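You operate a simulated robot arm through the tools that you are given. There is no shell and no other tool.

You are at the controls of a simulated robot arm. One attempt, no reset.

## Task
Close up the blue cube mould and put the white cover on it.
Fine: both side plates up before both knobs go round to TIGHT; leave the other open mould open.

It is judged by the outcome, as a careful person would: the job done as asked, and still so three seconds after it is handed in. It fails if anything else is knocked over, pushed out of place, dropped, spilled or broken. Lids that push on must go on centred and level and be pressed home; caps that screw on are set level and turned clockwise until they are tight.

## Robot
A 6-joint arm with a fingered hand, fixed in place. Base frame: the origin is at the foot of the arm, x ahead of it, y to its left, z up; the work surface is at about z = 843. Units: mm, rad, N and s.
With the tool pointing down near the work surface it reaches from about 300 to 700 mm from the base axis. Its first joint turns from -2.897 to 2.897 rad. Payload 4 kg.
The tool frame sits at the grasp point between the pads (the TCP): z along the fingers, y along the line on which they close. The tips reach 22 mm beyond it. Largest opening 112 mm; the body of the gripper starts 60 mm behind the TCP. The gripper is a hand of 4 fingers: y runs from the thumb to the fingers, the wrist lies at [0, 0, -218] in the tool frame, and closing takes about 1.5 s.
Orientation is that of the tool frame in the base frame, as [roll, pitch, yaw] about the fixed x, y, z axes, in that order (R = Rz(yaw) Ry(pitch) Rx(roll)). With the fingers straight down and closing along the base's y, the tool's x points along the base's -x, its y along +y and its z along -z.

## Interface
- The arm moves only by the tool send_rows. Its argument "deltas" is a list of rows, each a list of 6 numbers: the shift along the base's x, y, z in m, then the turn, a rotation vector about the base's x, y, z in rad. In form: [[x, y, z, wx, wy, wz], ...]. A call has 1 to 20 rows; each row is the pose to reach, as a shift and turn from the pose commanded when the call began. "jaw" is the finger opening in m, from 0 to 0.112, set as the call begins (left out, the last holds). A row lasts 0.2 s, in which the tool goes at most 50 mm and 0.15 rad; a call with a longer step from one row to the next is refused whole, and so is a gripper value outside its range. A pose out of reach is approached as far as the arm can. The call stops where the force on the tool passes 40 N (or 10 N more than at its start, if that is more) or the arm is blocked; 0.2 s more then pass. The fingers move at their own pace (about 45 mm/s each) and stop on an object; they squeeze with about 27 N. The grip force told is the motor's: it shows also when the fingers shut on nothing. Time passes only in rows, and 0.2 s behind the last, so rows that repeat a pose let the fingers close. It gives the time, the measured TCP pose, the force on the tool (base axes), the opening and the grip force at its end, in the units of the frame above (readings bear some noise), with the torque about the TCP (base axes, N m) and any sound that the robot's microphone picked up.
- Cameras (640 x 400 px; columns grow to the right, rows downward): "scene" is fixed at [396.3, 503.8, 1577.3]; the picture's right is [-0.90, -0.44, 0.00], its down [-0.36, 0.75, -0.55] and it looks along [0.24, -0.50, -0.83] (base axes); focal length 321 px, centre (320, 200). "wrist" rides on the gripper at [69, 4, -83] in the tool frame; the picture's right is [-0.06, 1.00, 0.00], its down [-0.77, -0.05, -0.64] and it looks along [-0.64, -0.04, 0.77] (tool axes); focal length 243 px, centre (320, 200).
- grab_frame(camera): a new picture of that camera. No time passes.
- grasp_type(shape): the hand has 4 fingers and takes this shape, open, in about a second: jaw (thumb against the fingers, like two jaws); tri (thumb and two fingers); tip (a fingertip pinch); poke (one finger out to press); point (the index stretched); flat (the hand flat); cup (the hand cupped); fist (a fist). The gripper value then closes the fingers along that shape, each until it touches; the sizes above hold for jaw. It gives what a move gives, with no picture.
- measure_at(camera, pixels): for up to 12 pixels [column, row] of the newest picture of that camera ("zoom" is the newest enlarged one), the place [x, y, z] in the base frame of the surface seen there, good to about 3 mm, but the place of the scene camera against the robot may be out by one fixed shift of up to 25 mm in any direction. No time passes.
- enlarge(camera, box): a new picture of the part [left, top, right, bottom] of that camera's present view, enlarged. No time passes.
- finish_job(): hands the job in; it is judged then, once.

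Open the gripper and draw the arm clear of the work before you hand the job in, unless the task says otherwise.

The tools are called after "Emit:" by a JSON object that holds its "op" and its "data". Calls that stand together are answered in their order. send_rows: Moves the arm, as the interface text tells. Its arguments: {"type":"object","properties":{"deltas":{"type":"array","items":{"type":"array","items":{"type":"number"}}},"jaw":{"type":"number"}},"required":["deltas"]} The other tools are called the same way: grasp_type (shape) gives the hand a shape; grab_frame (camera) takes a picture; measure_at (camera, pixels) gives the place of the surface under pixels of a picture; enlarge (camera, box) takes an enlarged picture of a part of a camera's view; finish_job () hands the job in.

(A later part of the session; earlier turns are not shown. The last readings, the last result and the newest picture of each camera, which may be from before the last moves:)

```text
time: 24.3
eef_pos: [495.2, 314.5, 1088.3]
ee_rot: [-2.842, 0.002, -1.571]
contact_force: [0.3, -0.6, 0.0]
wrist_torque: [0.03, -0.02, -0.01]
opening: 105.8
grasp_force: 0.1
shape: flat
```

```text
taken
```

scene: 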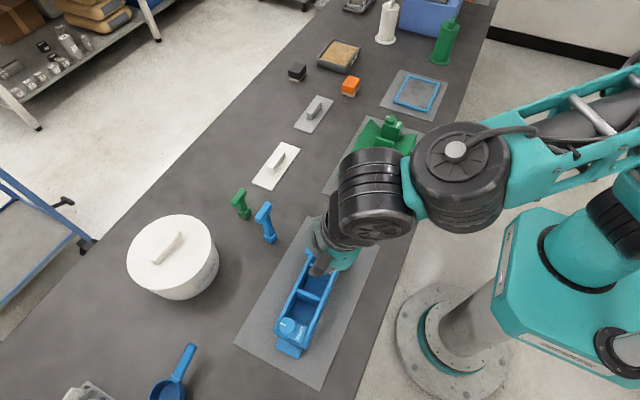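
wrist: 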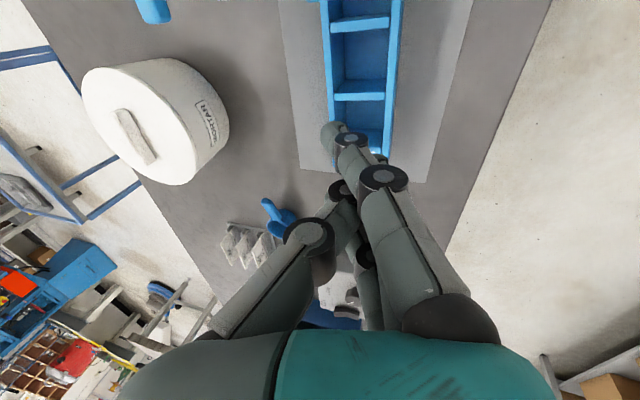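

Both plates stand. Next the knobs: I'll undo the tilt and take the "tri" shape to see where its fingertips are.

Emit:
{"op": "send_rows", "data": {"deltas": [[0.01, 0.0, 0.0, 0, 0.1, 0], [0.01, 0, 0, 0, 0.2, 0], [0.01, 0, 0, 0, 0.3, 0], [0.01, 0, 0, 0, 0.3, 0]]}}

Emit:
{"op": "grasp_type", "data": {"shape": "tri"}}

Emit:
{"op": "grab_frame", "data": {"camera": "wrist"}}

Emit:
{"op": "grab_frame", "data": {"camera": "scene"}}

```text
time: 25.3
eef_pos: [504.6, 315.9, 1088.1]
ee_rot: [3.138, -0.001, -1.571]
contact_force: [0.3, 0.4, 0.1]
wrist_torque: [-0.02, -0.02, 0.01]
opening: 106.0
grasp_force: 0.0
shape: flat
```

```text
time: 26.2
eef_pos: [505.0, 315.1, 1088.8]
ee_rot: [3.141, 0.0, -1.57]
contact_force: [-0.3, -0.9, -0.1]
wrist_torque: [0.02, -0.01, 0.03]
opening: 111.9
grasp_force: 0.1
shape: tri
```

```text
taken
```

wrist: 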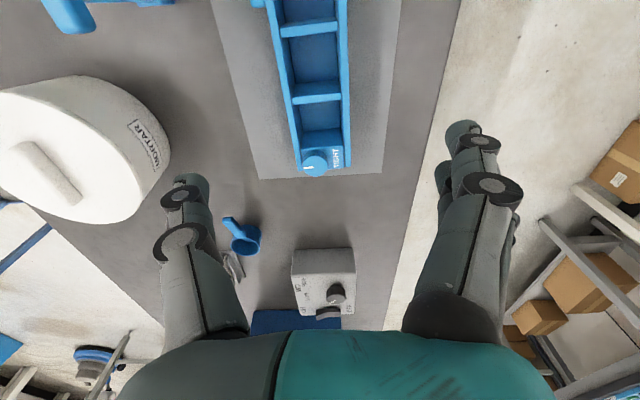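

```text
taken
```

scene: 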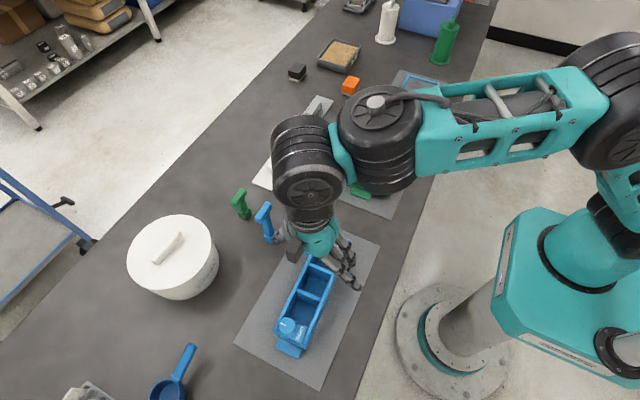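

Measure the knob at pixel (316,163) and block corners from this vertical view.

Emit:
{"op": "enlarge", "data": {"camera": "wrist", "box": [250, 60, 410, 190]}}

```text
3.08 times, centred on (330, 125) of wrist
```

zoom: 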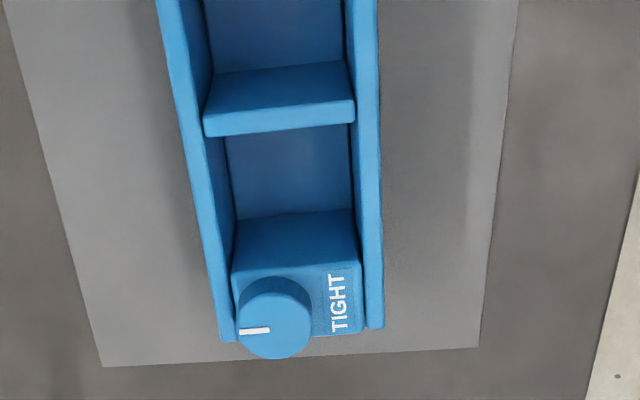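

Emit:
{"op": "measure_at", "data": {"camera": "zoom", "pixels": [[275, 320], [242, 320], [308, 320], [275, 290], [275, 352], [238, 270], [355, 268], [340, 300], [375, 320], [228, 335], [345, 120], [210, 125]]}}

```text
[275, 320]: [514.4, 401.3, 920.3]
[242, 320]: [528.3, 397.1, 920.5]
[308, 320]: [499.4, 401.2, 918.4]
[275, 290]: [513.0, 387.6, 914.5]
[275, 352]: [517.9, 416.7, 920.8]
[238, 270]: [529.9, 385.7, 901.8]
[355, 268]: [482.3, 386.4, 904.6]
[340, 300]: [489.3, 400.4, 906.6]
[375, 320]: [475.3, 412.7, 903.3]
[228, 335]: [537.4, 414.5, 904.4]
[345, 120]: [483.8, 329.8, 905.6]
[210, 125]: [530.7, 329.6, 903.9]
```

Knob centre ≈ (514.5, 404), top z 920. I'll move above it at z≈990 and half-close the tri shape to see where the tips go.

Emit:
{"op": "send_rows", "data": {"deltas": [[0.003, 0.03, -0.02, 0, 0, 0], [0.006, 0.06, -0.05, 0, 0, 0], [0.0095, 0.089, -0.09, 0, 0, 0], [0.0095, 0.089, -0.1, 0, 0, 0], [0.0095, 0.089, -0.1, 0, 0, 0], [0.0095, 0.089, -0.1, 0, 0, 0]], "jaw": 0.05}}

Emit:
{"op": "grab_frame", "data": {"camera": "wrist"}}

Emit:
{"op": "enlarge", "data": {"camera": "scene", "box": [240, 240, 380, 370]}}

```text
time: 27.6
eef_pos: [515.0, 403.0, 987.3]
ee_rot: [3.141, 0.0, -1.572]
contact_force: [-0.6, -0.4, -0.1]
wrist_torque: [-0.01, 0.02, 0.01]
opening: 50.6
grasp_force: 0.1
shape: tri
```

```text
taken
```

wrist: 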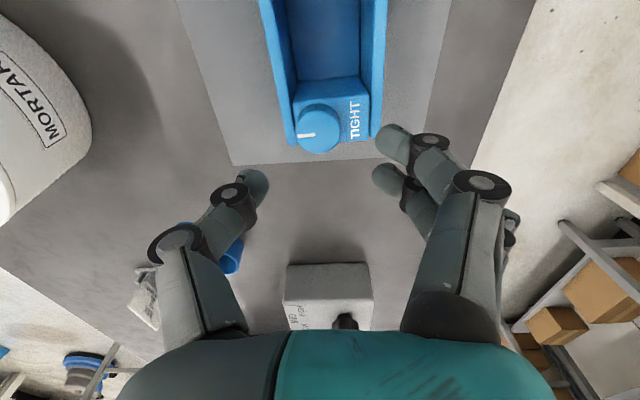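

```text
3.08 times, centred on (310, 305) of scene
```

zoom: 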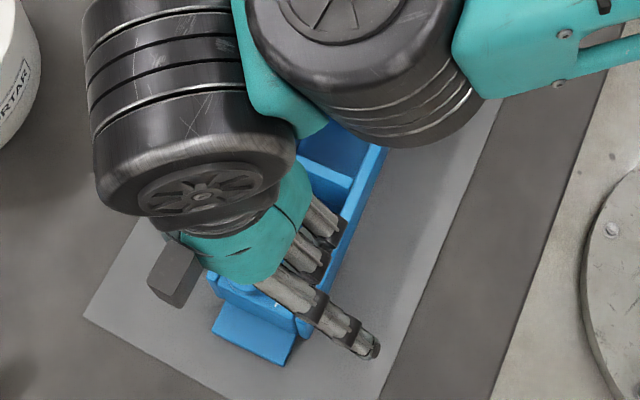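

Emit:
{"op": "measure_at", "data": {"camera": "wrist", "pixels": [[255, 180], [248, 195], [392, 138], [386, 178], [380, 130], [374, 172], [266, 182], [320, 130], [303, 135], [232, 192], [430, 142]]}}

Emit:
{"op": "enlarge", "data": {"camera": "wrist", "box": [200, 80, 460, 240]}}

```text
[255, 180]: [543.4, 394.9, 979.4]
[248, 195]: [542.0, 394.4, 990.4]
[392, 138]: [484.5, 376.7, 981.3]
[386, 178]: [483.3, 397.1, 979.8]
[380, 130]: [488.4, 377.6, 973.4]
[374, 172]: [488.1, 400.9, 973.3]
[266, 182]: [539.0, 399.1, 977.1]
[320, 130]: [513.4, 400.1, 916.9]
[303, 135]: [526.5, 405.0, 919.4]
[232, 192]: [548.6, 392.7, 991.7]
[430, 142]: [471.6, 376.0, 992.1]
```

```text
2.46 times, centred on (330, 160) of wrist
```

zoom: 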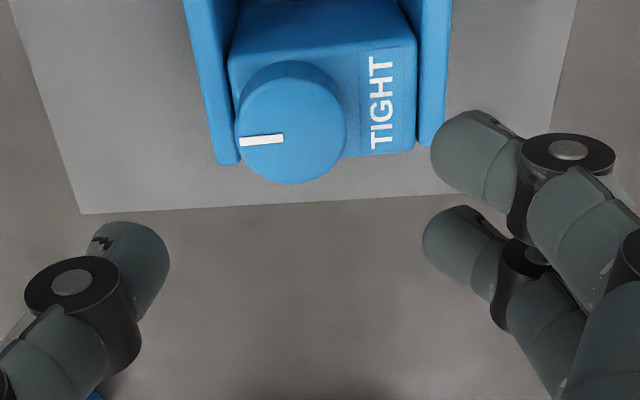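

Tri has middle finger opposite thumb and index offset by ~20 mm. I'll compare the "tip" shape.

Emit:
{"op": "grasp_type", "data": {"shape": "tip"}}

Emit:
{"op": "send_rows", "data": {"deltas": [[0, 0, 0, 0, 0, 0], [0, 0, 0, 0, 0, 0], [0, 0, 0, 0, 0, 0], [0, 0, 0, 0, 0, 0], [0, 0, 0, 0, 0, 0]], "jaw": 0.045}}

Emit:
{"op": "enlarge", "data": {"camera": "wrist", "box": [200, 80, 460, 240]}}

Emit:
{"op": "enlarge", "data": {"camera": "scene", "box": [240, 240, 380, 370]}}

```text
time: 28.5
eef_pos: [514.4, 403.3, 987.8]
ee_rot: [-3.141, 0.0, -1.57]
contact_force: [-0.8, -0.3, -0.5]
wrist_torque: [0.01, -0.01, 0.01]
opening: 111.8
grasp_force: 0.0
shape: tip
```

```text
time: 29.7
eef_pos: [514.4, 404.4, 987.8]
ee_rot: [-3.141, 0.001, -1.571]
contact_force: [-0.9, -0.3, -0.9]
wrist_torque: [0.01, -0.03, 0.0]
opening: 45.7
grasp_force: 0.2
shape: tip
```

```text
2.46 times, centred on (330, 160) of wrist
```

zoom: 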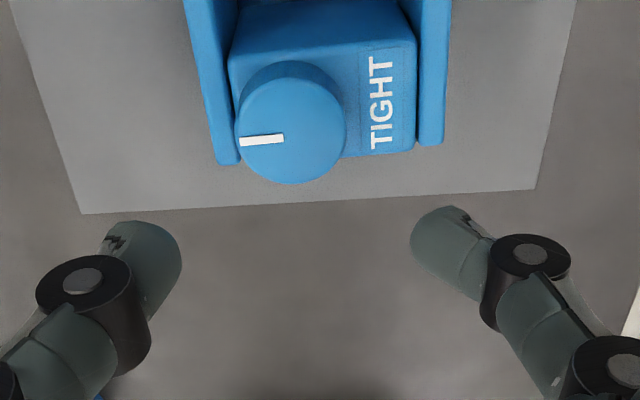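

```text
3.08 times, centred on (310, 305) of scene
```

zoom: 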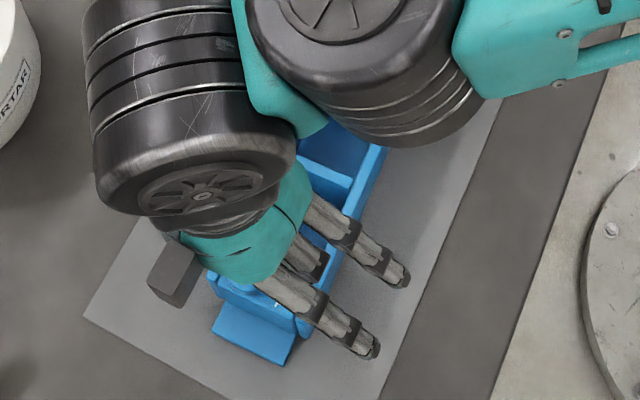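

The tip shape gives a clean two-finger pinch on the tool axis. I'll check how low the two spread fingers reach.

Emit:
{"op": "grab_frame", "data": {"camera": "wrist"}}

Emit:
{"op": "measure_at", "data": {"camera": "zoom", "pixels": [[405, 283], [375, 345], [365, 350], [400, 270], [330, 300], [320, 270]]}}

```text
taken
```

wrist: 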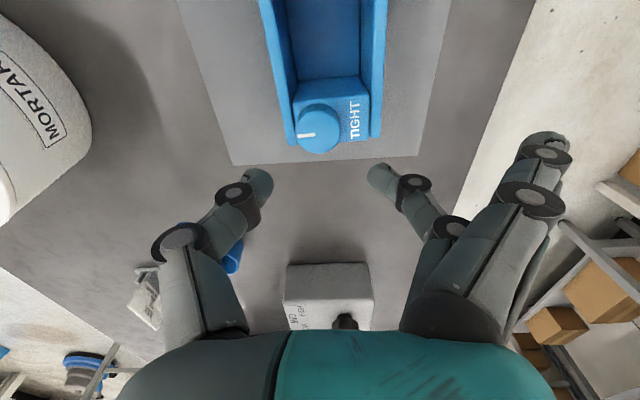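

```text
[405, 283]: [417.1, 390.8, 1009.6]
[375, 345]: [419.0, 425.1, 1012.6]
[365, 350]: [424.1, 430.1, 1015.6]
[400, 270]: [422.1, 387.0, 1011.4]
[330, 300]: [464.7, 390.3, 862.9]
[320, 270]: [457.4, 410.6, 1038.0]
```

Emit:
{"op": "measure_at", "data": {"camera": "wrist", "pixels": [[262, 175], [258, 170], [376, 166], [370, 175], [318, 143], [305, 135], [310, 152]]}}

Emit:
{"op": "enlarge", "data": {"camera": "wrist", "box": [280, 80, 400, 160]}}

```text
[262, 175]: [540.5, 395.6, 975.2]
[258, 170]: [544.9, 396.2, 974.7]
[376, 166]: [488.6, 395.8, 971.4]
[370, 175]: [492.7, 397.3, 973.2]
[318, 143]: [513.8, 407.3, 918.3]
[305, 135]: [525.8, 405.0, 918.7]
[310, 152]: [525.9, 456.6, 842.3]
```

```text
5.00 times, centred on (340, 120) of wrist
```

zoom: 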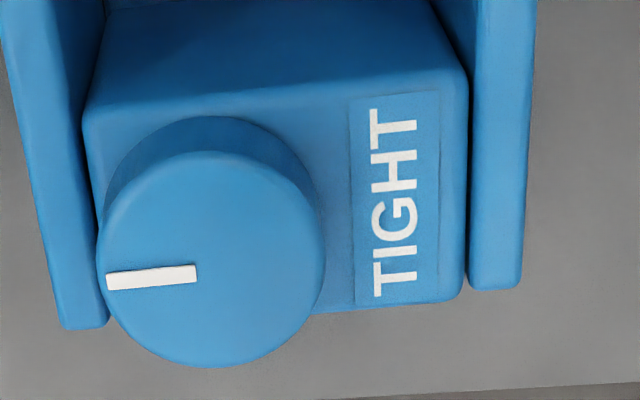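

Emit:
{"op": "measure_at", "data": {"camera": "zoom", "pixels": [[211, 260], [102, 262], [321, 255], [211, 156], [211, 363], [95, 120], [455, 80], [460, 290], [475, 285], [520, 285]]}}

```text
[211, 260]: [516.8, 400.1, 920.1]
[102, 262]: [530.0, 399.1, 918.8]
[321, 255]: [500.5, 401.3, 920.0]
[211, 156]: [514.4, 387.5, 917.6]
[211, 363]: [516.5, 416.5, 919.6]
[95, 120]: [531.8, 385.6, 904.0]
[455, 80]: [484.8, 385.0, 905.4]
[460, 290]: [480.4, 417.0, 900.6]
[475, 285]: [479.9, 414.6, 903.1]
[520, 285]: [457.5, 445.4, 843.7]
```

Knob centre ≈ (515.3, 402). With the pinch open at 45 mm, I'll descend to TCP z≈930 so the tips straddle the knob just above the block.

Emit:
{"op": "send_rows", "data": {"deltas": [[0.001, -0.0015, -0.02, 0, 0, 0], [0.001, -0.0015, -0.035, 0, 0, 0], [0.001, -0.0015, -0.045, 0, 0, 0], [0.001, -0.0015, -0.052, 0, 0, 0], [0.001, -0.0015, -0.058, 0, 0, 0], [0.001, -0.0015, -0.058, 0, 0, 0]]}}

Emit:
{"op": "enlarge", "data": {"camera": "wrist", "box": [200, 80, 460, 240]}}

```text
time: 31.1
eef_pos: [516.2, 402.8, 929.7]
ee_rot: [-3.141, 0.0, -1.572]
contact_force: [0.2, -0.2, -0.6]
wrist_torque: [0.0, -0.02, -0.03]
opening: 45.9
grasp_force: 0.0
shape: tip
```

```text
2.46 times, centred on (330, 160) of wrist
```

zoom: 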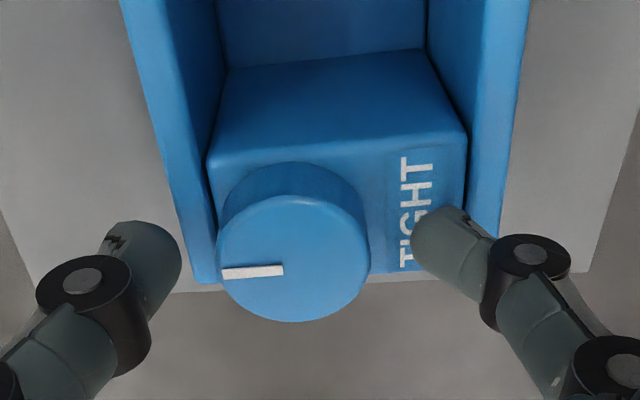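

Pinch is well straddled. Closing on the knob.

Emit:
{"op": "send_rows", "data": {"deltas": [[0, 0, 0, 0, 0, 0], [0, 0, 0, 0, 0, 0], [0, 0, 0, 0, 0, 0], [0, 0, 0, 0, 0, 0], [0, 0, 0, 0, 0, 0], [0, 0, 0, 0, 0, 0]], "jaw": 0.01}}

Emit:
{"op": "enlarge", "data": {"camera": "wrist", "box": [200, 80, 460, 240]}}

```text
time: 32.5
eef_pos: [516.2, 403.2, 929.3]
ee_rot: [3.141, -0.001, -1.571]
contact_force: [-0.3, -3.5, -0.4]
wrist_torque: [-0.03, 0.01, -0.03]
opening: 24.5
grasp_force: 26.9
shape: tip
```

```text
2.46 times, centred on (330, 160) of wrist
```

zoom: 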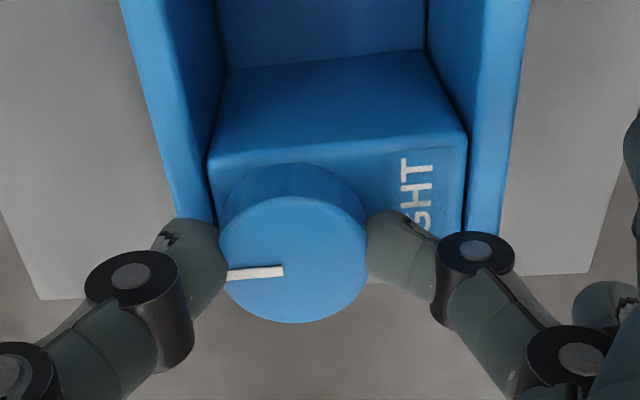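

Knob is gripped. I'll try a small clockwise turn (−z) and read the torque.

Emit:
{"op": "send_rows", "data": {"deltas": [[0, 0, 0, 0, 0, -0.1], [0, 0, 0, 0, 0, -0.2], [0, 0, 0, 0, 0, -0.3], [0, 0, 0, 0, 0, -0.3]]}}

Emit:
{"op": "enlarge", "data": {"camera": "wrist", "box": [200, 80, 460, 240]}}

```text
time: 33.5
eef_pos: [515.3, 403.4, 928.5]
ee_rot: [-3.141, 0.0, -1.873]
contact_force: [-0.2, -0.5, -0.5]
wrist_torque: [-0.01, 0.04, 0.01]
opening: 24.4
grasp_force: 27.1
shape: tip
```

```text
2.46 times, centred on (330, 160) of wrist
```

zoom: 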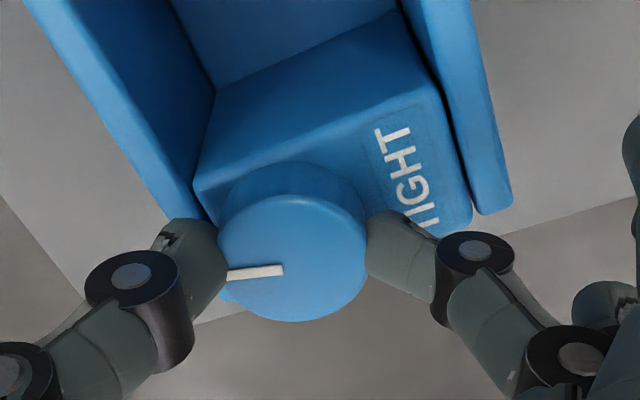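

The knob follows the hand clockwise with almost no torque. Continue turning to ~−3.0 rad total.

Emit:
{"op": "send_rows", "data": {"deltas": [[0, 0, 0, 0, 0, -0.14], [0, 0, 0, 0, 0, -0.28], [0, 0, 0, 0, 0, -0.42], [0, 0, 0, 0, 0, -0.56], [0, 0, 0, 0, 0, -0.7], [0, 0, 0, 0, 0, -0.84], [0, 0, 0, 0, 0, -0.98], [0, 0, 0, 0, 0, -1.12], [0, 0, 0, 0, 0, -1.26], [0, 0, 0, 0, 0, -1.4], [0, 0, 0, 0, 0, -1.4]]}}

Emit:
{"op": "enlarge", "data": {"camera": "wrist", "box": [200, 80, 460, 240]}}

Emit:
{"op": "grab_frame", "data": {"camera": "scene"}}

```text
time: 35.9
eef_pos: [514.6, 403.6, 929.8]
ee_rot: [3.141, 0.001, 3.01]
contact_force: [0.4, 3.1, 0.3]
wrist_torque: [0.08, -0.02, 0.04]
opening: 24.0
grasp_force: 26.8
shape: tip
```

```text
2.46 times, centred on (330, 160) of wrist
```

zoom: 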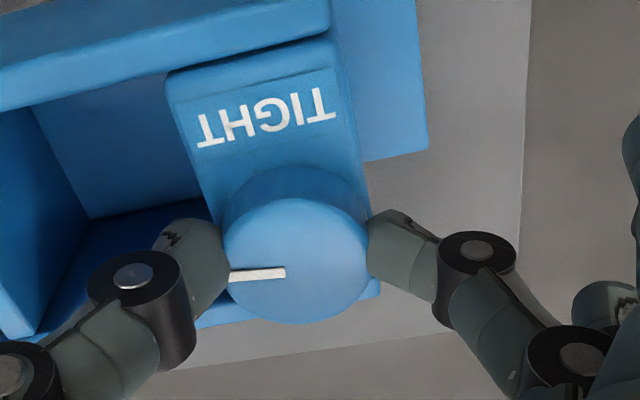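

```text
taken
```

scene: 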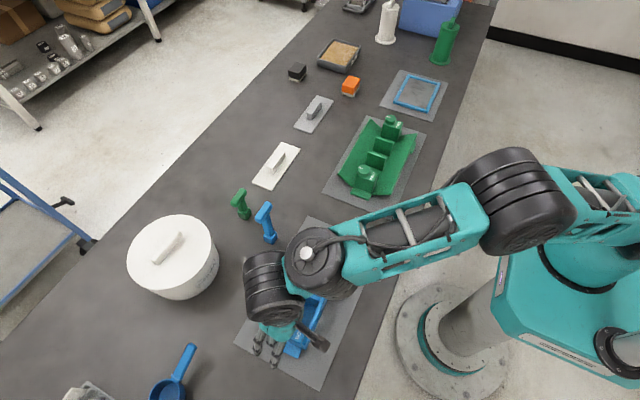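

Turned ~97°, still free. Continue the remaining ~1.44 rad.

Emit:
{"op": "send_rows", "data": {"deltas": [[0, 0, 0, 0, 0, -0.14], [0, 0, 0, 0, 0, -0.28], [0, 0, 0, 0, 0, -0.42], [0, 0, 0, 0, 0, -0.56], [0, 0, 0, 0, 0, -0.7], [0, 0, 0, 0, 0, -0.84], [0, 0, 0, 0, 0, -0.98], [0, 0, 0, 0, 0, -1.12], [0, 0, 0, 0, 0, -1.26], [0, 0, 0, 0, 0, -1.35], [0, 0, 0, 0, 0, -1.44], [0, 0, 0, 0, 0, -1.44]]}}

Emit:
{"op": "enlarge", "data": {"camera": "wrist", "box": [200, 80, 460, 240]}}

Emit:
{"op": "grab_frame", "data": {"camera": "scene"}}

```text
time: 38.5
eef_pos: [516.3, 403.0, 930.0]
ee_rot: [-3.141, 0.002, 1.571]
contact_force: [0.5, 0.4, -0.4]
wrist_torque: [-0.02, -0.05, 0.07]
opening: 23.9
grasp_force: 27.1
shape: tip
```

```text
2.46 times, centred on (330, 160) of wrist
```

zoom: 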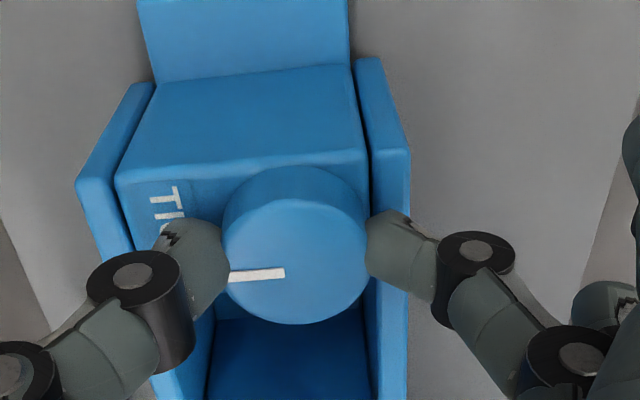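

```text
taken
```

scene: 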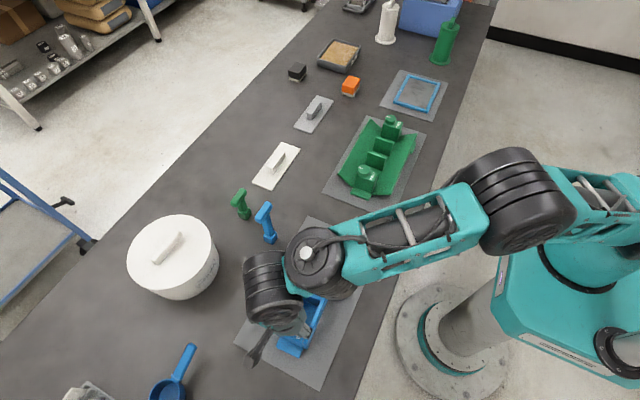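

The mark now points to TIGHT. I'll nudge 0.1 rad further to feel for a stop.

Emit:
{"op": "send_rows", "data": {"deltas": [[0, 0, 0, 0, 0, -0.05], [0, 0, 0, 0, 0, -0.1], [0, 0, 0, 0, 0, -0.1]]}}

Emit:
{"op": "enlarge", "data": {"camera": "wrist", "box": [200, 80, 460, 240]}}

```text
time: 39.3
eef_pos: [515.4, 403.4, 929.7]
ee_rot: [-3.141, 0.0, 1.472]
contact_force: [2.2, -3.4, 0.0]
wrist_torque: [-0.02, -0.09, 0.28]
opening: 24.1
grasp_force: 27.2
shape: tip
```

```text
2.46 times, centred on (330, 160) of wrist
```

zoom: 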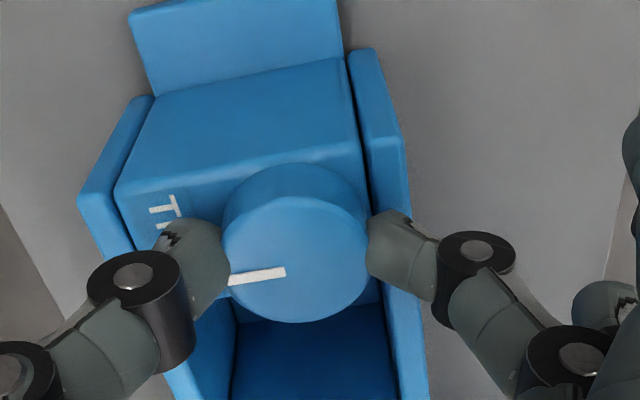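

Torque rose to 0.28 N m – the stop, so the knob is at TIGHT. Turn back slightly to relieve, open and rise.

Emit:
{"op": "send_rows", "data": {"deltas": [[0, 0, 0, 0, 0, 0.03], [0, 0, 0, 0, 0, 0.03], [0, 0, 0, 0, 0, 0.03], [0, 0, 0, 0, 0, 0.03], [0, 0, 0.01, 0, 0, 0.03], [0, 0, 0.03, 0, 0, 0.03], [0, 0, 0.07, 0, 0, 0.1], [0, -0.03, 0.11, 0, 0, 0.1], [0, -0.06, 0.15, 0, 0, 0.1], [0, -0.06, 0.15, 0, 0, 0.1]], "jaw": 0.05}}

Emit:
{"op": "grab_frame", "data": {"camera": "wrist"}}

Emit:
{"op": "enlarge", "data": {"camera": "scene", "box": [230, 210, 390, 390]}}

```text
time: 41.5
eef_pos: [515.5, 342.0, 1079.9]
ee_rot: [3.141, 0.0, 1.571]
contact_force: [0.1, 0.2, -0.3]
wrist_torque: [0.01, -0.04, 0.03]
opening: 49.3
grasp_force: 0.1
shape: tip
```

```text
taken
```

wrist: 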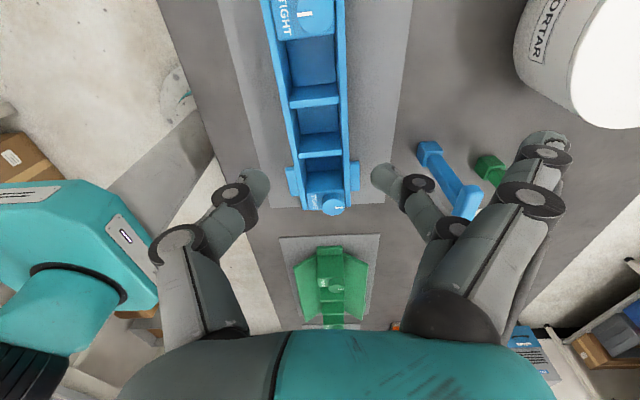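

```text
2.22 times, centred on (310, 300) of scene
```

zoom: 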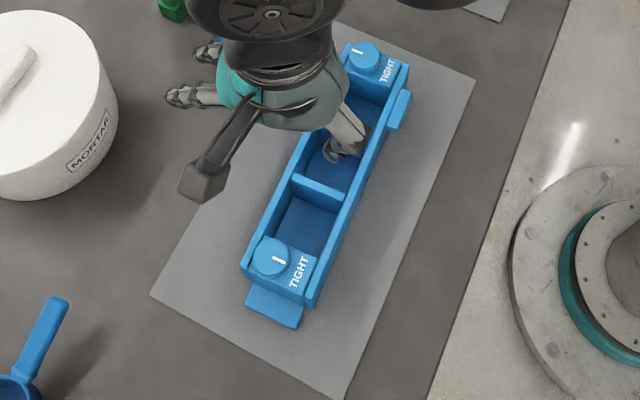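

Knob at y≈402 is at TIGHT. Now the other knob; measure it from this view first.

Emit:
{"op": "enlarge", "data": {"camera": "wrist", "box": [280, 140, 380, 220]}}

```text
5.00 times, centred on (330, 180) of wrist
```

zoom: 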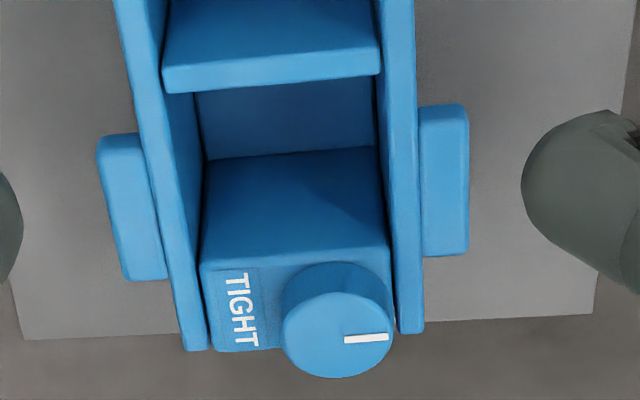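

Emit:
{"op": "measure_at", "data": {"camera": "zoom", "pixels": [[337, 335], [285, 335], [390, 332], [337, 297], [337, 375], [205, 265], [388, 262], [180, 340], [208, 345], [400, 328], [422, 328], [340, 75]]}}

```text
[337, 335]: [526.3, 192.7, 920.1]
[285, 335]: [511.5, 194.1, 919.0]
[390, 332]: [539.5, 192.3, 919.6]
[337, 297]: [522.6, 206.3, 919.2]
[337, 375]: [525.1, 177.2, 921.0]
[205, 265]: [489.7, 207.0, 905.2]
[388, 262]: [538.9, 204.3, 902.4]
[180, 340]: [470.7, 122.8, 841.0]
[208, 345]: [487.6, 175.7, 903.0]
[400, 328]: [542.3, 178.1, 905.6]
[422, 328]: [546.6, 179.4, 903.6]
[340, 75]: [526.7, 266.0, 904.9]
```

Knob 1 centre ≈ (525.5, 192), so the mould sits yawed by ≈2.7°. I'll turn the hand back +180° at height and move over this knob.

Emit:
{"op": "send_rows", "data": {"deltas": [[0, 0, 0, 0, 0, 0.14], [0, -0.01, 0, 0, 0, 0.28], [0, -0.02, 0, 0, 0, 0.42], [0, -0.03, 0, 0, 0, 0.56], [0, -0.04, 0, 0, 0, 0.7], [0, -0.05, 0, 0, 0, 0.84], [0, -0.06, 0, 0, 0, 0.98], [0, -0.07, 0, 0, 0, 1.12], [0, -0.08, 0, 0, 0, 1.26], [0, -0.09, 0, 0, 0, 1.4], [0, -0.1, 0, 0, 0, 1.54], [0.01, -0.11, 0, 0, 0, 1.68], [0.01, -0.12, 0, 0, 0, 1.82], [0.01, -0.13, 0, 0, 0, 1.96], [0.01, -0.14, 0, 0, 0, 2.1], [0.01, -0.15, 0, 0, 0, 2.24], [0.01, -0.15, 0, 0, 0, 2.38], [0.01, -0.15, 0, 0, 0, 2.52], [0.01, -0.15, 0, 0, 0, 2.66], [0.01, -0.15, 0, 0, 0, 2.8]]}}

Emit:
{"op": "send_rows", "data": {"deltas": [[0, 0, -0.02, 0, 0, 0.14], [0, 0, -0.05, 0, 0, 0.28], [0, 0, -0.08, 0, 0, 0.3416], [0, 0, -0.092, 0, 0, 0.3416], [0, 0, -0.092, 0, 0, 0.3416]], "jaw": 0.046}}

Emit:
{"op": "grab_frame", "data": {"camera": "wrist"}}

Emit:
{"op": "grab_frame", "data": {"camera": "scene"}}

```text
time: 45.7
eef_pos: [525.5, 193.4, 1078.9]
ee_rot: [-3.141, 0.0, -1.909]
contact_force: [-0.4, -0.3, -0.3]
wrist_torque: [0.0, 0.0, 0.03]
opening: 49.2
grasp_force: 0.0
shape: tip
```

```text
time: 46.9
eef_pos: [526.5, 193.0, 986.8]
ee_rot: [3.141, 0.0, -1.57]
contact_force: [-0.2, 0.0, -0.2]
wrist_torque: [0.02, -0.01, 0.0]
opening: 46.6
grasp_force: 0.0
shape: tip
```

```text
taken
```

wrist: 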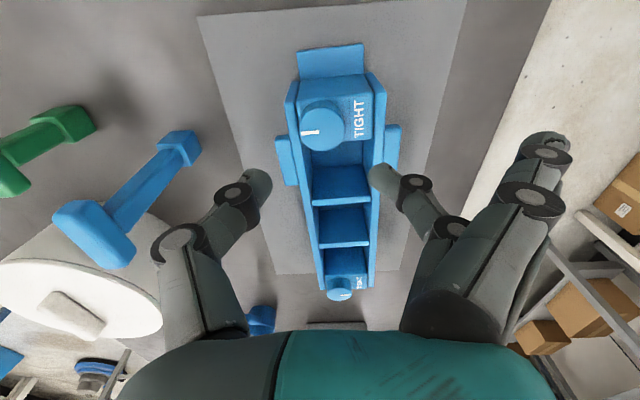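

```text
taken
```

scene: 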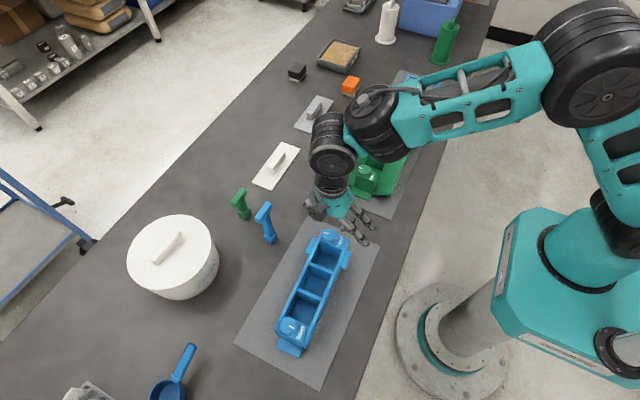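

Emit:
{"op": "enlarge", "data": {"camera": "wrist", "box": [270, 70, 410, 160]}}

```text
4.44 times, centred on (340, 115) of wrist
```

zoom: 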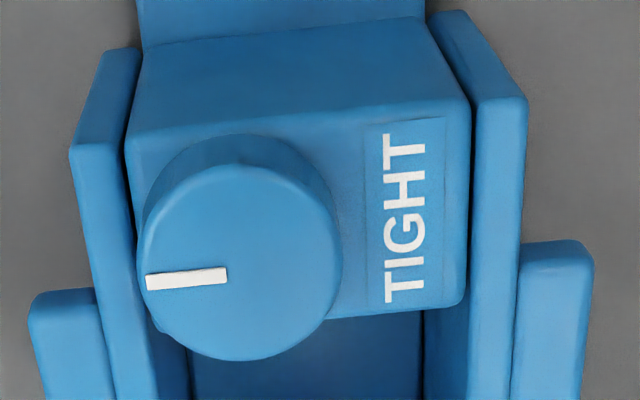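

Emit:
{"op": "measure_at", "data": {"camera": "zoom", "pixels": [[241, 265], [145, 260], [338, 260], [241, 170], [241, 356], [140, 130], [455, 95], [455, 300], [180, 320]]}}

```text
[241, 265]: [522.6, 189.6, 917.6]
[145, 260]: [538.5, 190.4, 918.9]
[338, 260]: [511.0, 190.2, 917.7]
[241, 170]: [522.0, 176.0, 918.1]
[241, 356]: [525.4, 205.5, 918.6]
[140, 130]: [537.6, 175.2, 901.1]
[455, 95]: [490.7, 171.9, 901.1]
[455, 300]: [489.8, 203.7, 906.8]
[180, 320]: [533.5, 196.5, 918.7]
```

Knob 1 centre ≈ (525, 191.3). Descend to TCP z≈930 and grip.

Emit:
{"op": "send_rows", "data": {"deltas": [[0, -0.001, -0.02, 0, 0, 0], [0, -0.001, -0.035, 0, 0, 0], [0, -0.001, -0.045, 0, 0, 0], [0, -0.001, -0.052, 0, 0, 0], [0, -0.001, -0.057, 0, 0, 0], [0, -0.001, -0.057, 0, 0, 0]]}}

Emit:
{"op": "send_rows", "data": {"deltas": [[0, 0, 0, 0, 0, 0], [0, 0, 0, 0, 0, 0], [0, 0, 0, 0, 0, 0], [0, 0, 0, 0, 0, 0], [0, 0, 0, 0, 0, 0]], "jaw": 0.01}}

Emit:
{"op": "enlarge", "data": {"camera": "wrist", "box": [200, 80, 460, 240]}}

```text
time: 48.3
eef_pos: [525.2, 190.9, 930.7]
ee_rot: [-3.141, 0.001, -1.568]
contact_force: [0.1, 0.4, 0.3]
wrist_torque: [0.0, -0.02, 0.01]
opening: 46.5
grasp_force: 0.0
shape: tip
```

```text
time: 49.5
eef_pos: [525.4, 192.2, 930.0]
ee_rot: [3.14, 0.0, -1.569]
contact_force: [-0.8, 1.4, 0.2]
wrist_torque: [0.02, 0.03, -0.04]
opening: 24.4
grasp_force: 26.7
shape: tip
```

```text
2.46 times, centred on (330, 160) of wrist
```

zoom: 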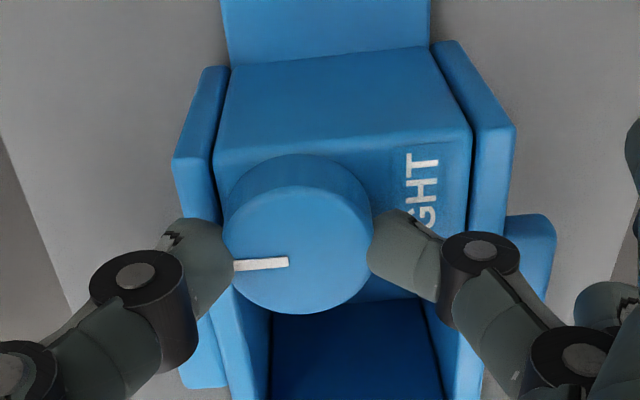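

Gripped well. Turning clockwise (first part).

Emit:
{"op": "send_rows", "data": {"deltas": [[0, 0, 0, 0, 0, -0.14], [0, 0, 0, 0, 0, -0.28], [0, 0, 0, 0, 0, -0.42], [0, 0, 0, 0, 0, -0.56], [0, 0, 0, 0, 0, -0.7], [0, 0, 0, 0, 0, -0.84], [0, 0, 0, 0, 0, -0.98], [0, 0, 0, 0, 0, -1.12], [0, 0, 0, 0, 0, -1.26], [0, 0, 0, 0, 0, -1.4], [0, 0, 0, 0, 0, -1.54], [0, 0, 0, 0, 0, -1.54]]}}

Emit:
{"op": "enlarge", "data": {"camera": "wrist", "box": [200, 80, 460, 240]}}

```text
time: 52.1
eef_pos: [526.0, 192.0, 930.2]
ee_rot: [3.141, -0.001, -3.112]
contact_force: [-0.8, -3.8, 0.3]
wrist_torque: [-0.02, -0.01, 0.03]
opening: 24.1
grasp_force: 27.1
shape: tip
```

```text
2.46 times, centred on (330, 160) of wrist
```

zoom: 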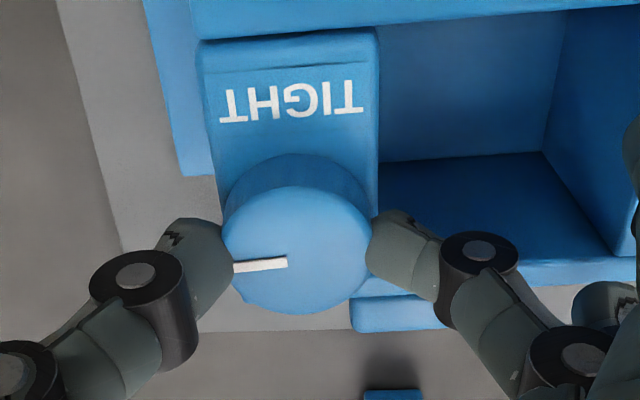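

Halfway and free. Continue to −π.

Emit:
{"op": "send_rows", "data": {"deltas": [[0, 0, 0, 0, 0, -0.14], [0, 0, 0, 0, 0, -0.28], [0, 0, 0, 0, 0, -0.42], [0, 0, 0, 0, 0, -0.56], [0, 0, 0, 0, 0, -0.7], [0, 0, 0, 0, 0, -0.84], [0, 0, 0, 0, 0, -0.98], [0, 0, 0, 0, 0, -1.12], [0, 0, 0, 0, 0, -1.26], [0, 0, 0, 0, 0, -1.4], [0, 0, 0, 0, 0, -1.5], [0, 0, 0, 0, 0, -1.58], [0, 0, 0, 0, 0, -1.58]]}}

Emit:
{"op": "enlarge", "data": {"camera": "wrist", "box": [200, 80, 460, 240]}}

Emit:
{"op": "grab_frame", "data": {"camera": "scene"}}

```text
time: 54.9
eef_pos: [525.0, 191.4, 931.5]
ee_rot: [-3.14, -0.001, 1.593]
contact_force: [-1.4, 2.7, 0.1]
wrist_torque: [0.02, -0.03, -0.03]
opening: 23.8
grasp_force: 27.3
shape: tip
```

```text
2.46 times, centred on (330, 160) of wrist
```

zoom: 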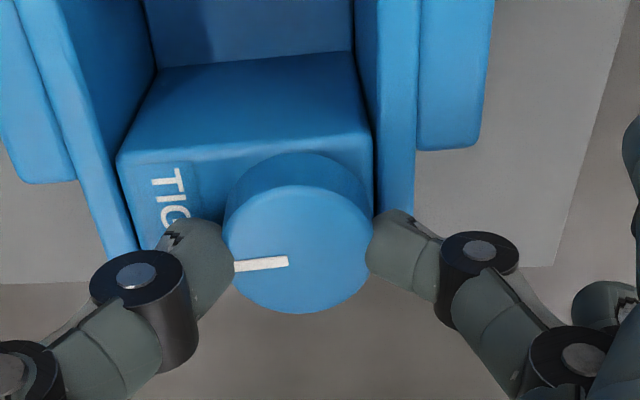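

```text
taken
```

scene: 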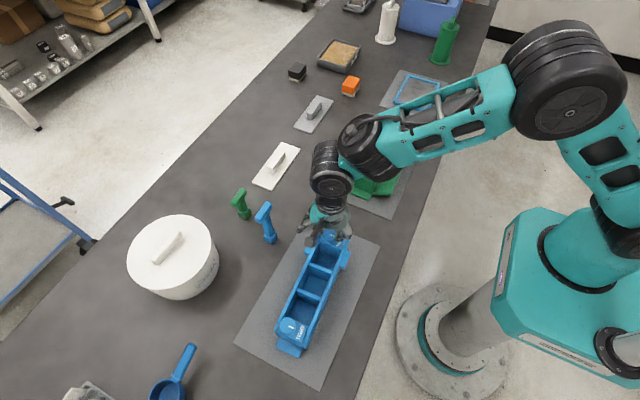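

Torque still ≈0, so a bit further in small steps to reach the stop.

Emit:
{"op": "send_rows", "data": {"deltas": [[0, 0, 0, 0, 0, -0.05], [0, 0, 0, 0, 0, -0.1], [0, 0, 0, 0, 0, -0.1]]}}

Emit:
{"op": "enlarge", "data": {"camera": "wrist", "box": [200, 80, 460, 240]}}

```text
time: 55.7
eef_pos: [525.8, 192.3, 930.0]
ee_rot: [3.141, 0.0, 1.492]
contact_force: [-0.9, 3.1, -0.6]
wrist_torque: [0.05, -0.02, 0.24]
opening: 24.0
grasp_force: 27.1
shape: tip
```

```text
2.46 times, centred on (330, 160) of wrist
```

zoom: 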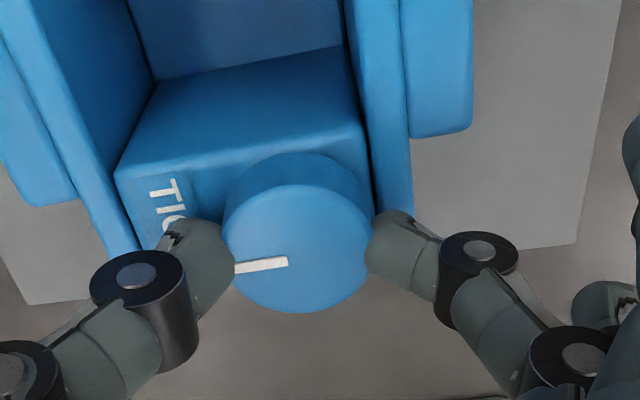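

Emit:
{"op": "send_rows", "data": {"deltas": [[0, 0, 0, 0, 0, -0.03], [0, 0, 0, 0, 0, -0.06], [0, 0, 0, 0, 0, -0.06]]}}

Emit:
{"op": "enlarge", "data": {"camera": "wrist", "box": [200, 80, 460, 240]}}

```text
time: 56.5
eef_pos: [526.3, 192.7, 929.8]
ee_rot: [3.141, 0.0, 1.433]
contact_force: [-1.5, 1.1, 0.4]
wrist_torque: [-0.01, 0.02, 0.44]
opening: 23.7
grasp_force: 27.1
shape: tip
```

```text
2.46 times, centred on (330, 160) of wrist
```

zoom: 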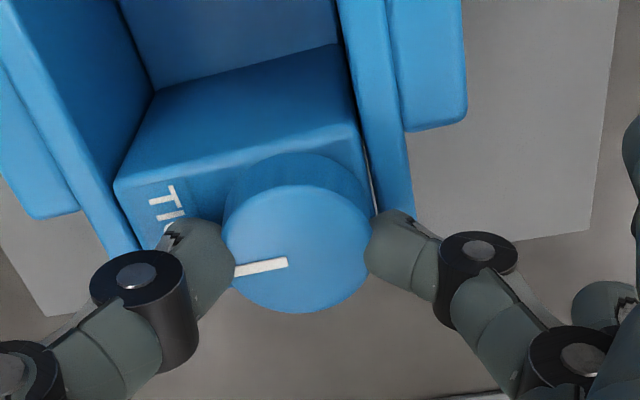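

Firm stop at 0.44 N m – second knob is TIGHT. Open, rise, and check.

Emit:
{"op": "send_rows", "data": {"deltas": [[0, 0, 0, 0, 0, 0.01], [0, 0, 0, 0, 0, 0.01], [0, 0, 0, 0, 0, 0.01], [0, 0, 0, 0, 0, 0.01], [0, 0, 0.01, 0, 0, 0.01], [0, 0, 0.04, 0, 0, 0.05], [0, 0.02, 0.08, 0, 0, 0.13], [-0.02, 0.05, 0.12, 0, 0, 0.138], [-0.05, 0.08, 0.16, 0, 0, 0.138], [-0.08, 0.1, 0.18, 0, 0, 0.138], [-0.08, 0.1, 0.18, 0, 0, 0.138]], "jaw": 0.05}}

Emit:
{"op": "enlarge", "data": {"camera": "scene", "box": [230, 210, 390, 390]}}

Emit:
{"op": "grab_frame", "data": {"camera": "wrist"}}

```text
refused: row 8 steps farther than a row can; nothing moved
```

```text
2.22 times, centred on (310, 300) of scene
```

zoom: 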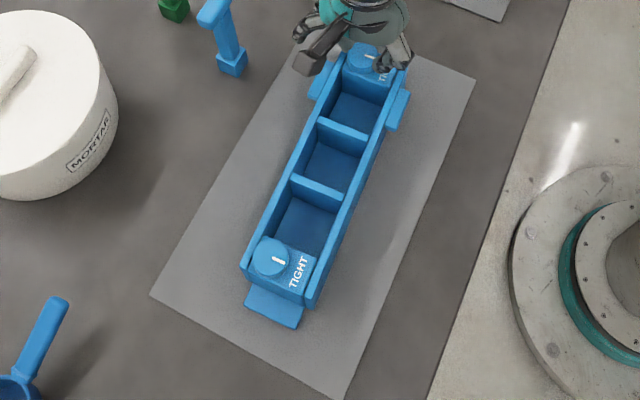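

```text
taken
```

wrist: 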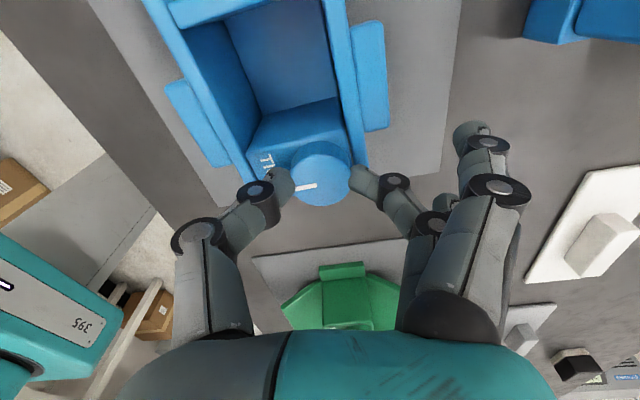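

One row step was too big; redo with smaller steps.

Emit:
{"op": "send_rows", "data": {"deltas": [[0, 0, 0, 0, 0, 0.01], [0, 0, 0, 0, 0, 0.01], [0, 0, 0, 0, 0, 0.01], [0, 0, 0, 0, 0, 0.01], [0, 0, 0.01, 0, 0, 0.01], [0, 0, 0.04, 0, 0, 0.05], [0, 0.01, 0.08, 0, 0, 0.13], [-0.01, 0.03, 0.11, 0, 0, 0.138], [-0.03, 0.05, 0.14, 0, 0, 0.138], [-0.05, 0.07, 0.16, 0, 0, 0.138], [-0.08, 0.09, 0.18, 0, 0, 0.138], [-0.08, 0.1, 0.18, 0, 0, 0.138]], "jaw": 0.05}}

Emit:
{"op": "enlarge", "data": {"camera": "scene", "box": [230, 210, 390, 390]}}

Emit:
{"op": "grab_frame", "data": {"camera": "wrist"}}

```text
time: 59.1
eef_pos: [445.7, 294.0, 1111.2]
ee_rot: [-3.14, 0.0, 1.571]
contact_force: [1.0, 0.1, -0.5]
wrist_torque: [0.03, 0.01, 0.0]
opening: 49.2
grasp_force: 0.0
shape: tip
```

```text
2.22 times, centred on (310, 300) of scene
```

zoom: 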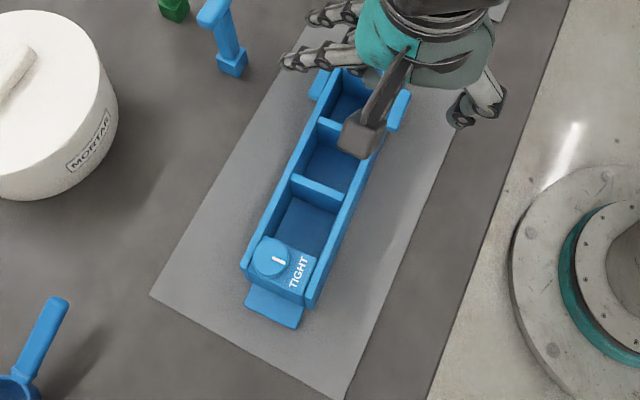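

```text
taken
```

wrist: 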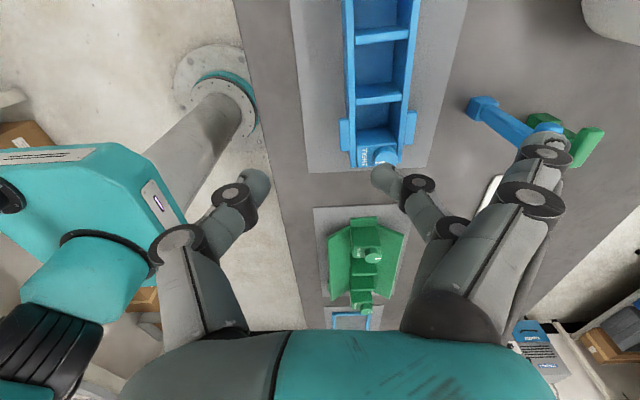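

Both knobs at TIGHT with plates up. Now the cover: turn hand to close along y and move toward it at safe height, with the tip shape opened.

Emit:
{"op": "send_rows", "data": {"deltas": [[0.01, -0.02, 0, 0, 0, 0.14], [0.02, -0.05, 0, 0, 0, 0.28], [0.03, -0.08, 0, 0, 0, 0.42], [0.04, -0.11, 0, 0, 0, 0.56], [0.05, -0.14, 0, 0, 0, 0.7], [0.06, -0.17, 0, 0, 0, 0.84], [0.07, -0.2, 0, 0, 0, 0.98], [0.08, -0.22, 0, 0, 0, 1.12], [0.1, -0.24, 0, 0, 0, 1.26], [0.12, -0.26, 0, 0, 0, 1.4], [0.13, -0.27, 0, 0, 0, 1.5], [0.13, -0.27, 0, 0, 0, 1.5708], [0.13, -0.27, 0, 0, 0, 1.5708]], "jaw": 0.112}}

Emit:
{"op": "send_rows", "data": {"deltas": [[0.02, 0, 0, 0, -0.1, 0], [0.05, 0, -0.02, 0, -0.2, 0], [0.08, 0, -0.04, 0, -0.3, 0], [0.11, 0, -0.06, 0, -0.35, 0], [0.11, 0, -0.06, 0, -0.35, 0]]}}

Emit:
{"op": "grab_frame", "data": {"camera": "wrist"}}

Emit:
{"op": "grab_frame", "data": {"camera": "scene"}}

```text
time: 61.9
eef_pos: [575.2, 21.7, 1109.8]
ee_rot: [3.141, 0.001, -3.141]
contact_force: [-0.4, -0.3, 0.0]
wrist_torque: [-0.04, 0.01, 0.01]
opening: 111.8
grasp_force: 0.0
shape: tip
```

```text
time: 63.1
eef_pos: [685.9, 20.9, 1049.5]
ee_rot: [-3.141, 0.351, 3.141]
contact_force: [-0.6, 0.4, 0.0]
wrist_torque: [-0.04, -0.01, 0.0]
opening: 111.9
grasp_force: 0.1
shape: tip
```

```text
taken
```

wrist: 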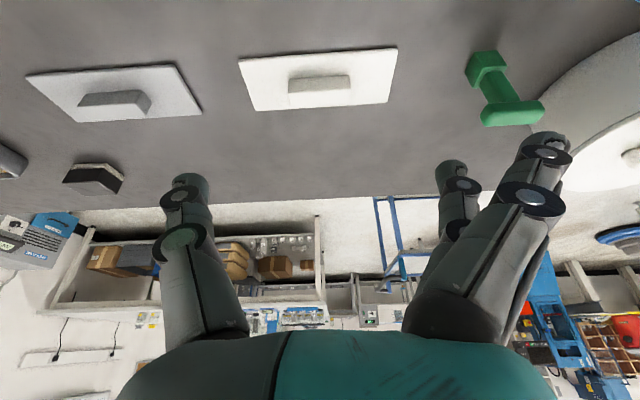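

```text
taken
```

scene: 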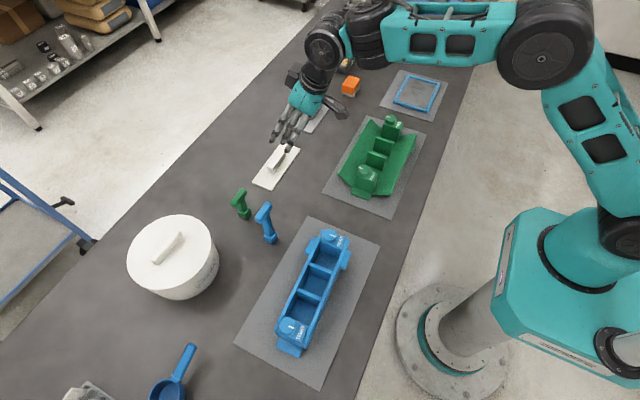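

Emit:
{"op": "enlarge", "data": {"camera": "wrist", "box": [230, 30, 410, 120]}}

Emit:
{"op": "measure_at", "data": {"camera": "wrist", "pixels": [[241, 62], [396, 50], [388, 102], [257, 109], [289, 82], [349, 77], [320, 80], [350, 88], [289, 92], [485, 62], [510, 110], [197, 108]]}}

Emit:
{"op": "measure_at", "data": {"camera": "scene", "pixels": [[323, 195], [390, 218], [437, 128], [366, 118], [345, 160], [380, 118]]}}

```text
3.56 times, centred on (320, 75) of wrist
```

zoom: 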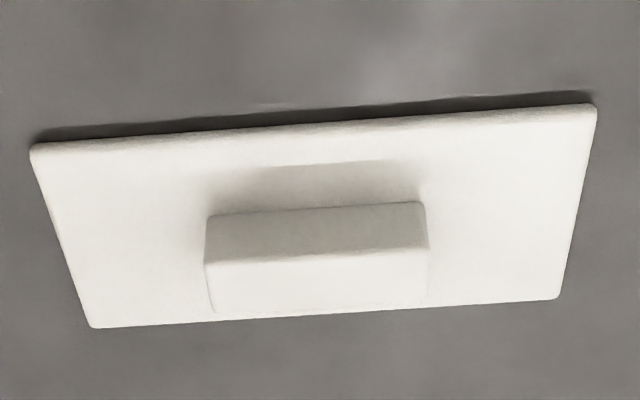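

```text
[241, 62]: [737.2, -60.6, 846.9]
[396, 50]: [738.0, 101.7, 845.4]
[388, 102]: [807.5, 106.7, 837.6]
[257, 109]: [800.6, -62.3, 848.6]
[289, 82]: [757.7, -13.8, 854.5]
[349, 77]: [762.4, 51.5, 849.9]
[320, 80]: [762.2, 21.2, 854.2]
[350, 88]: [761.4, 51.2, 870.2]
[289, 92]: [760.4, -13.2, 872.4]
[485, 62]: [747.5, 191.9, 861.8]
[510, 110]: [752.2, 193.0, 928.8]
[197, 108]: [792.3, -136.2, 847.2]
```

```text
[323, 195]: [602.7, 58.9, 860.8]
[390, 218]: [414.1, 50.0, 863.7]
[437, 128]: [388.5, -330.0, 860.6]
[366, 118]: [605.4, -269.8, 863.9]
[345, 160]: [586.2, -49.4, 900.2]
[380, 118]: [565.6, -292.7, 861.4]
```

Cover: centre ≈ (769, 21), handle near face x≈761.5, y −13.5…51.5, top z≈872. I'll descend with the tilted pinch to straddle the handle ends: first to z≈930.

Emit:
{"op": "send_rows", "data": {"deltas": [[0.02, -0.001, -0.03, 0, 0, 0], [0.04, -0.002, -0.06, 0, 0, 0], [0.06, -0.002, -0.09, 0, 0, 0], [0.078, -0.002, -0.12, 0, 0, 0], [0.078, -0.002, -0.12, 0, 0, 0]], "jaw": 0.09}}

Emit:
{"op": "grab_frame", "data": {"camera": "wrist"}}

Emit:
{"op": "enlarge", "data": {"camera": "scene", "box": [220, 100, 360, 220]}}

```text
time: 64.3
eef_pos: [764.2, 19.9, 930.9]
ee_rot: [-3.141, 0.351, 3.141]
contact_force: [-0.3, -0.6, -0.4]
wrist_torque: [-0.01, 0.03, -0.01]
opening: 90.4
grasp_force: 0.2
shape: tip
```

```text
taken
```

wrist: 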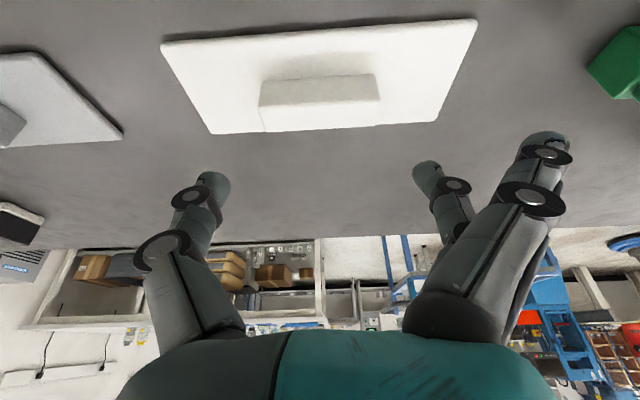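

```text
3.33 times, centred on (290, 160) of scene
```

zoom: 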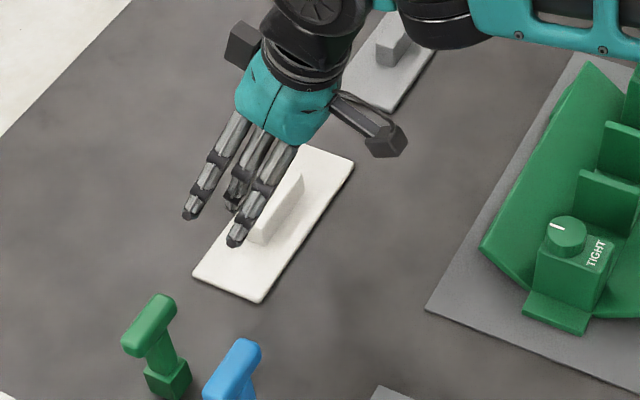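

Emit:
{"op": "measure_at", "data": {"camera": "wrist", "pixels": [[262, 85], [376, 80], [262, 108], [379, 101], [318, 90], [318, 120], [345, 110], [164, 42], [474, 20], [212, 132], [435, 122], [262, 128]]}}

Emit:
{"op": "enlarge", "data": {"camera": "wrist", "box": [150, 10, 490, 220]}}

```text
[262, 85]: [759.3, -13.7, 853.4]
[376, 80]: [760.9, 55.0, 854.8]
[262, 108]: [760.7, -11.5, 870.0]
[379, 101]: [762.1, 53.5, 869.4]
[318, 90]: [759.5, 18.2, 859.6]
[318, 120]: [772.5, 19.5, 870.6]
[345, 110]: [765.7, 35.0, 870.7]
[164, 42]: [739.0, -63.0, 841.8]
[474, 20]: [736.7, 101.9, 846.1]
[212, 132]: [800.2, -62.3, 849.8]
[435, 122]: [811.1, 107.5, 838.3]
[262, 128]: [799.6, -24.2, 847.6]
```

```text
1.88 times, centred on (320, 115) of wrist
```

zoom: 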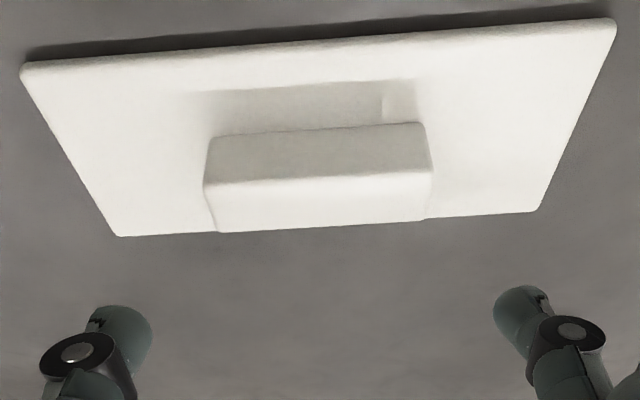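

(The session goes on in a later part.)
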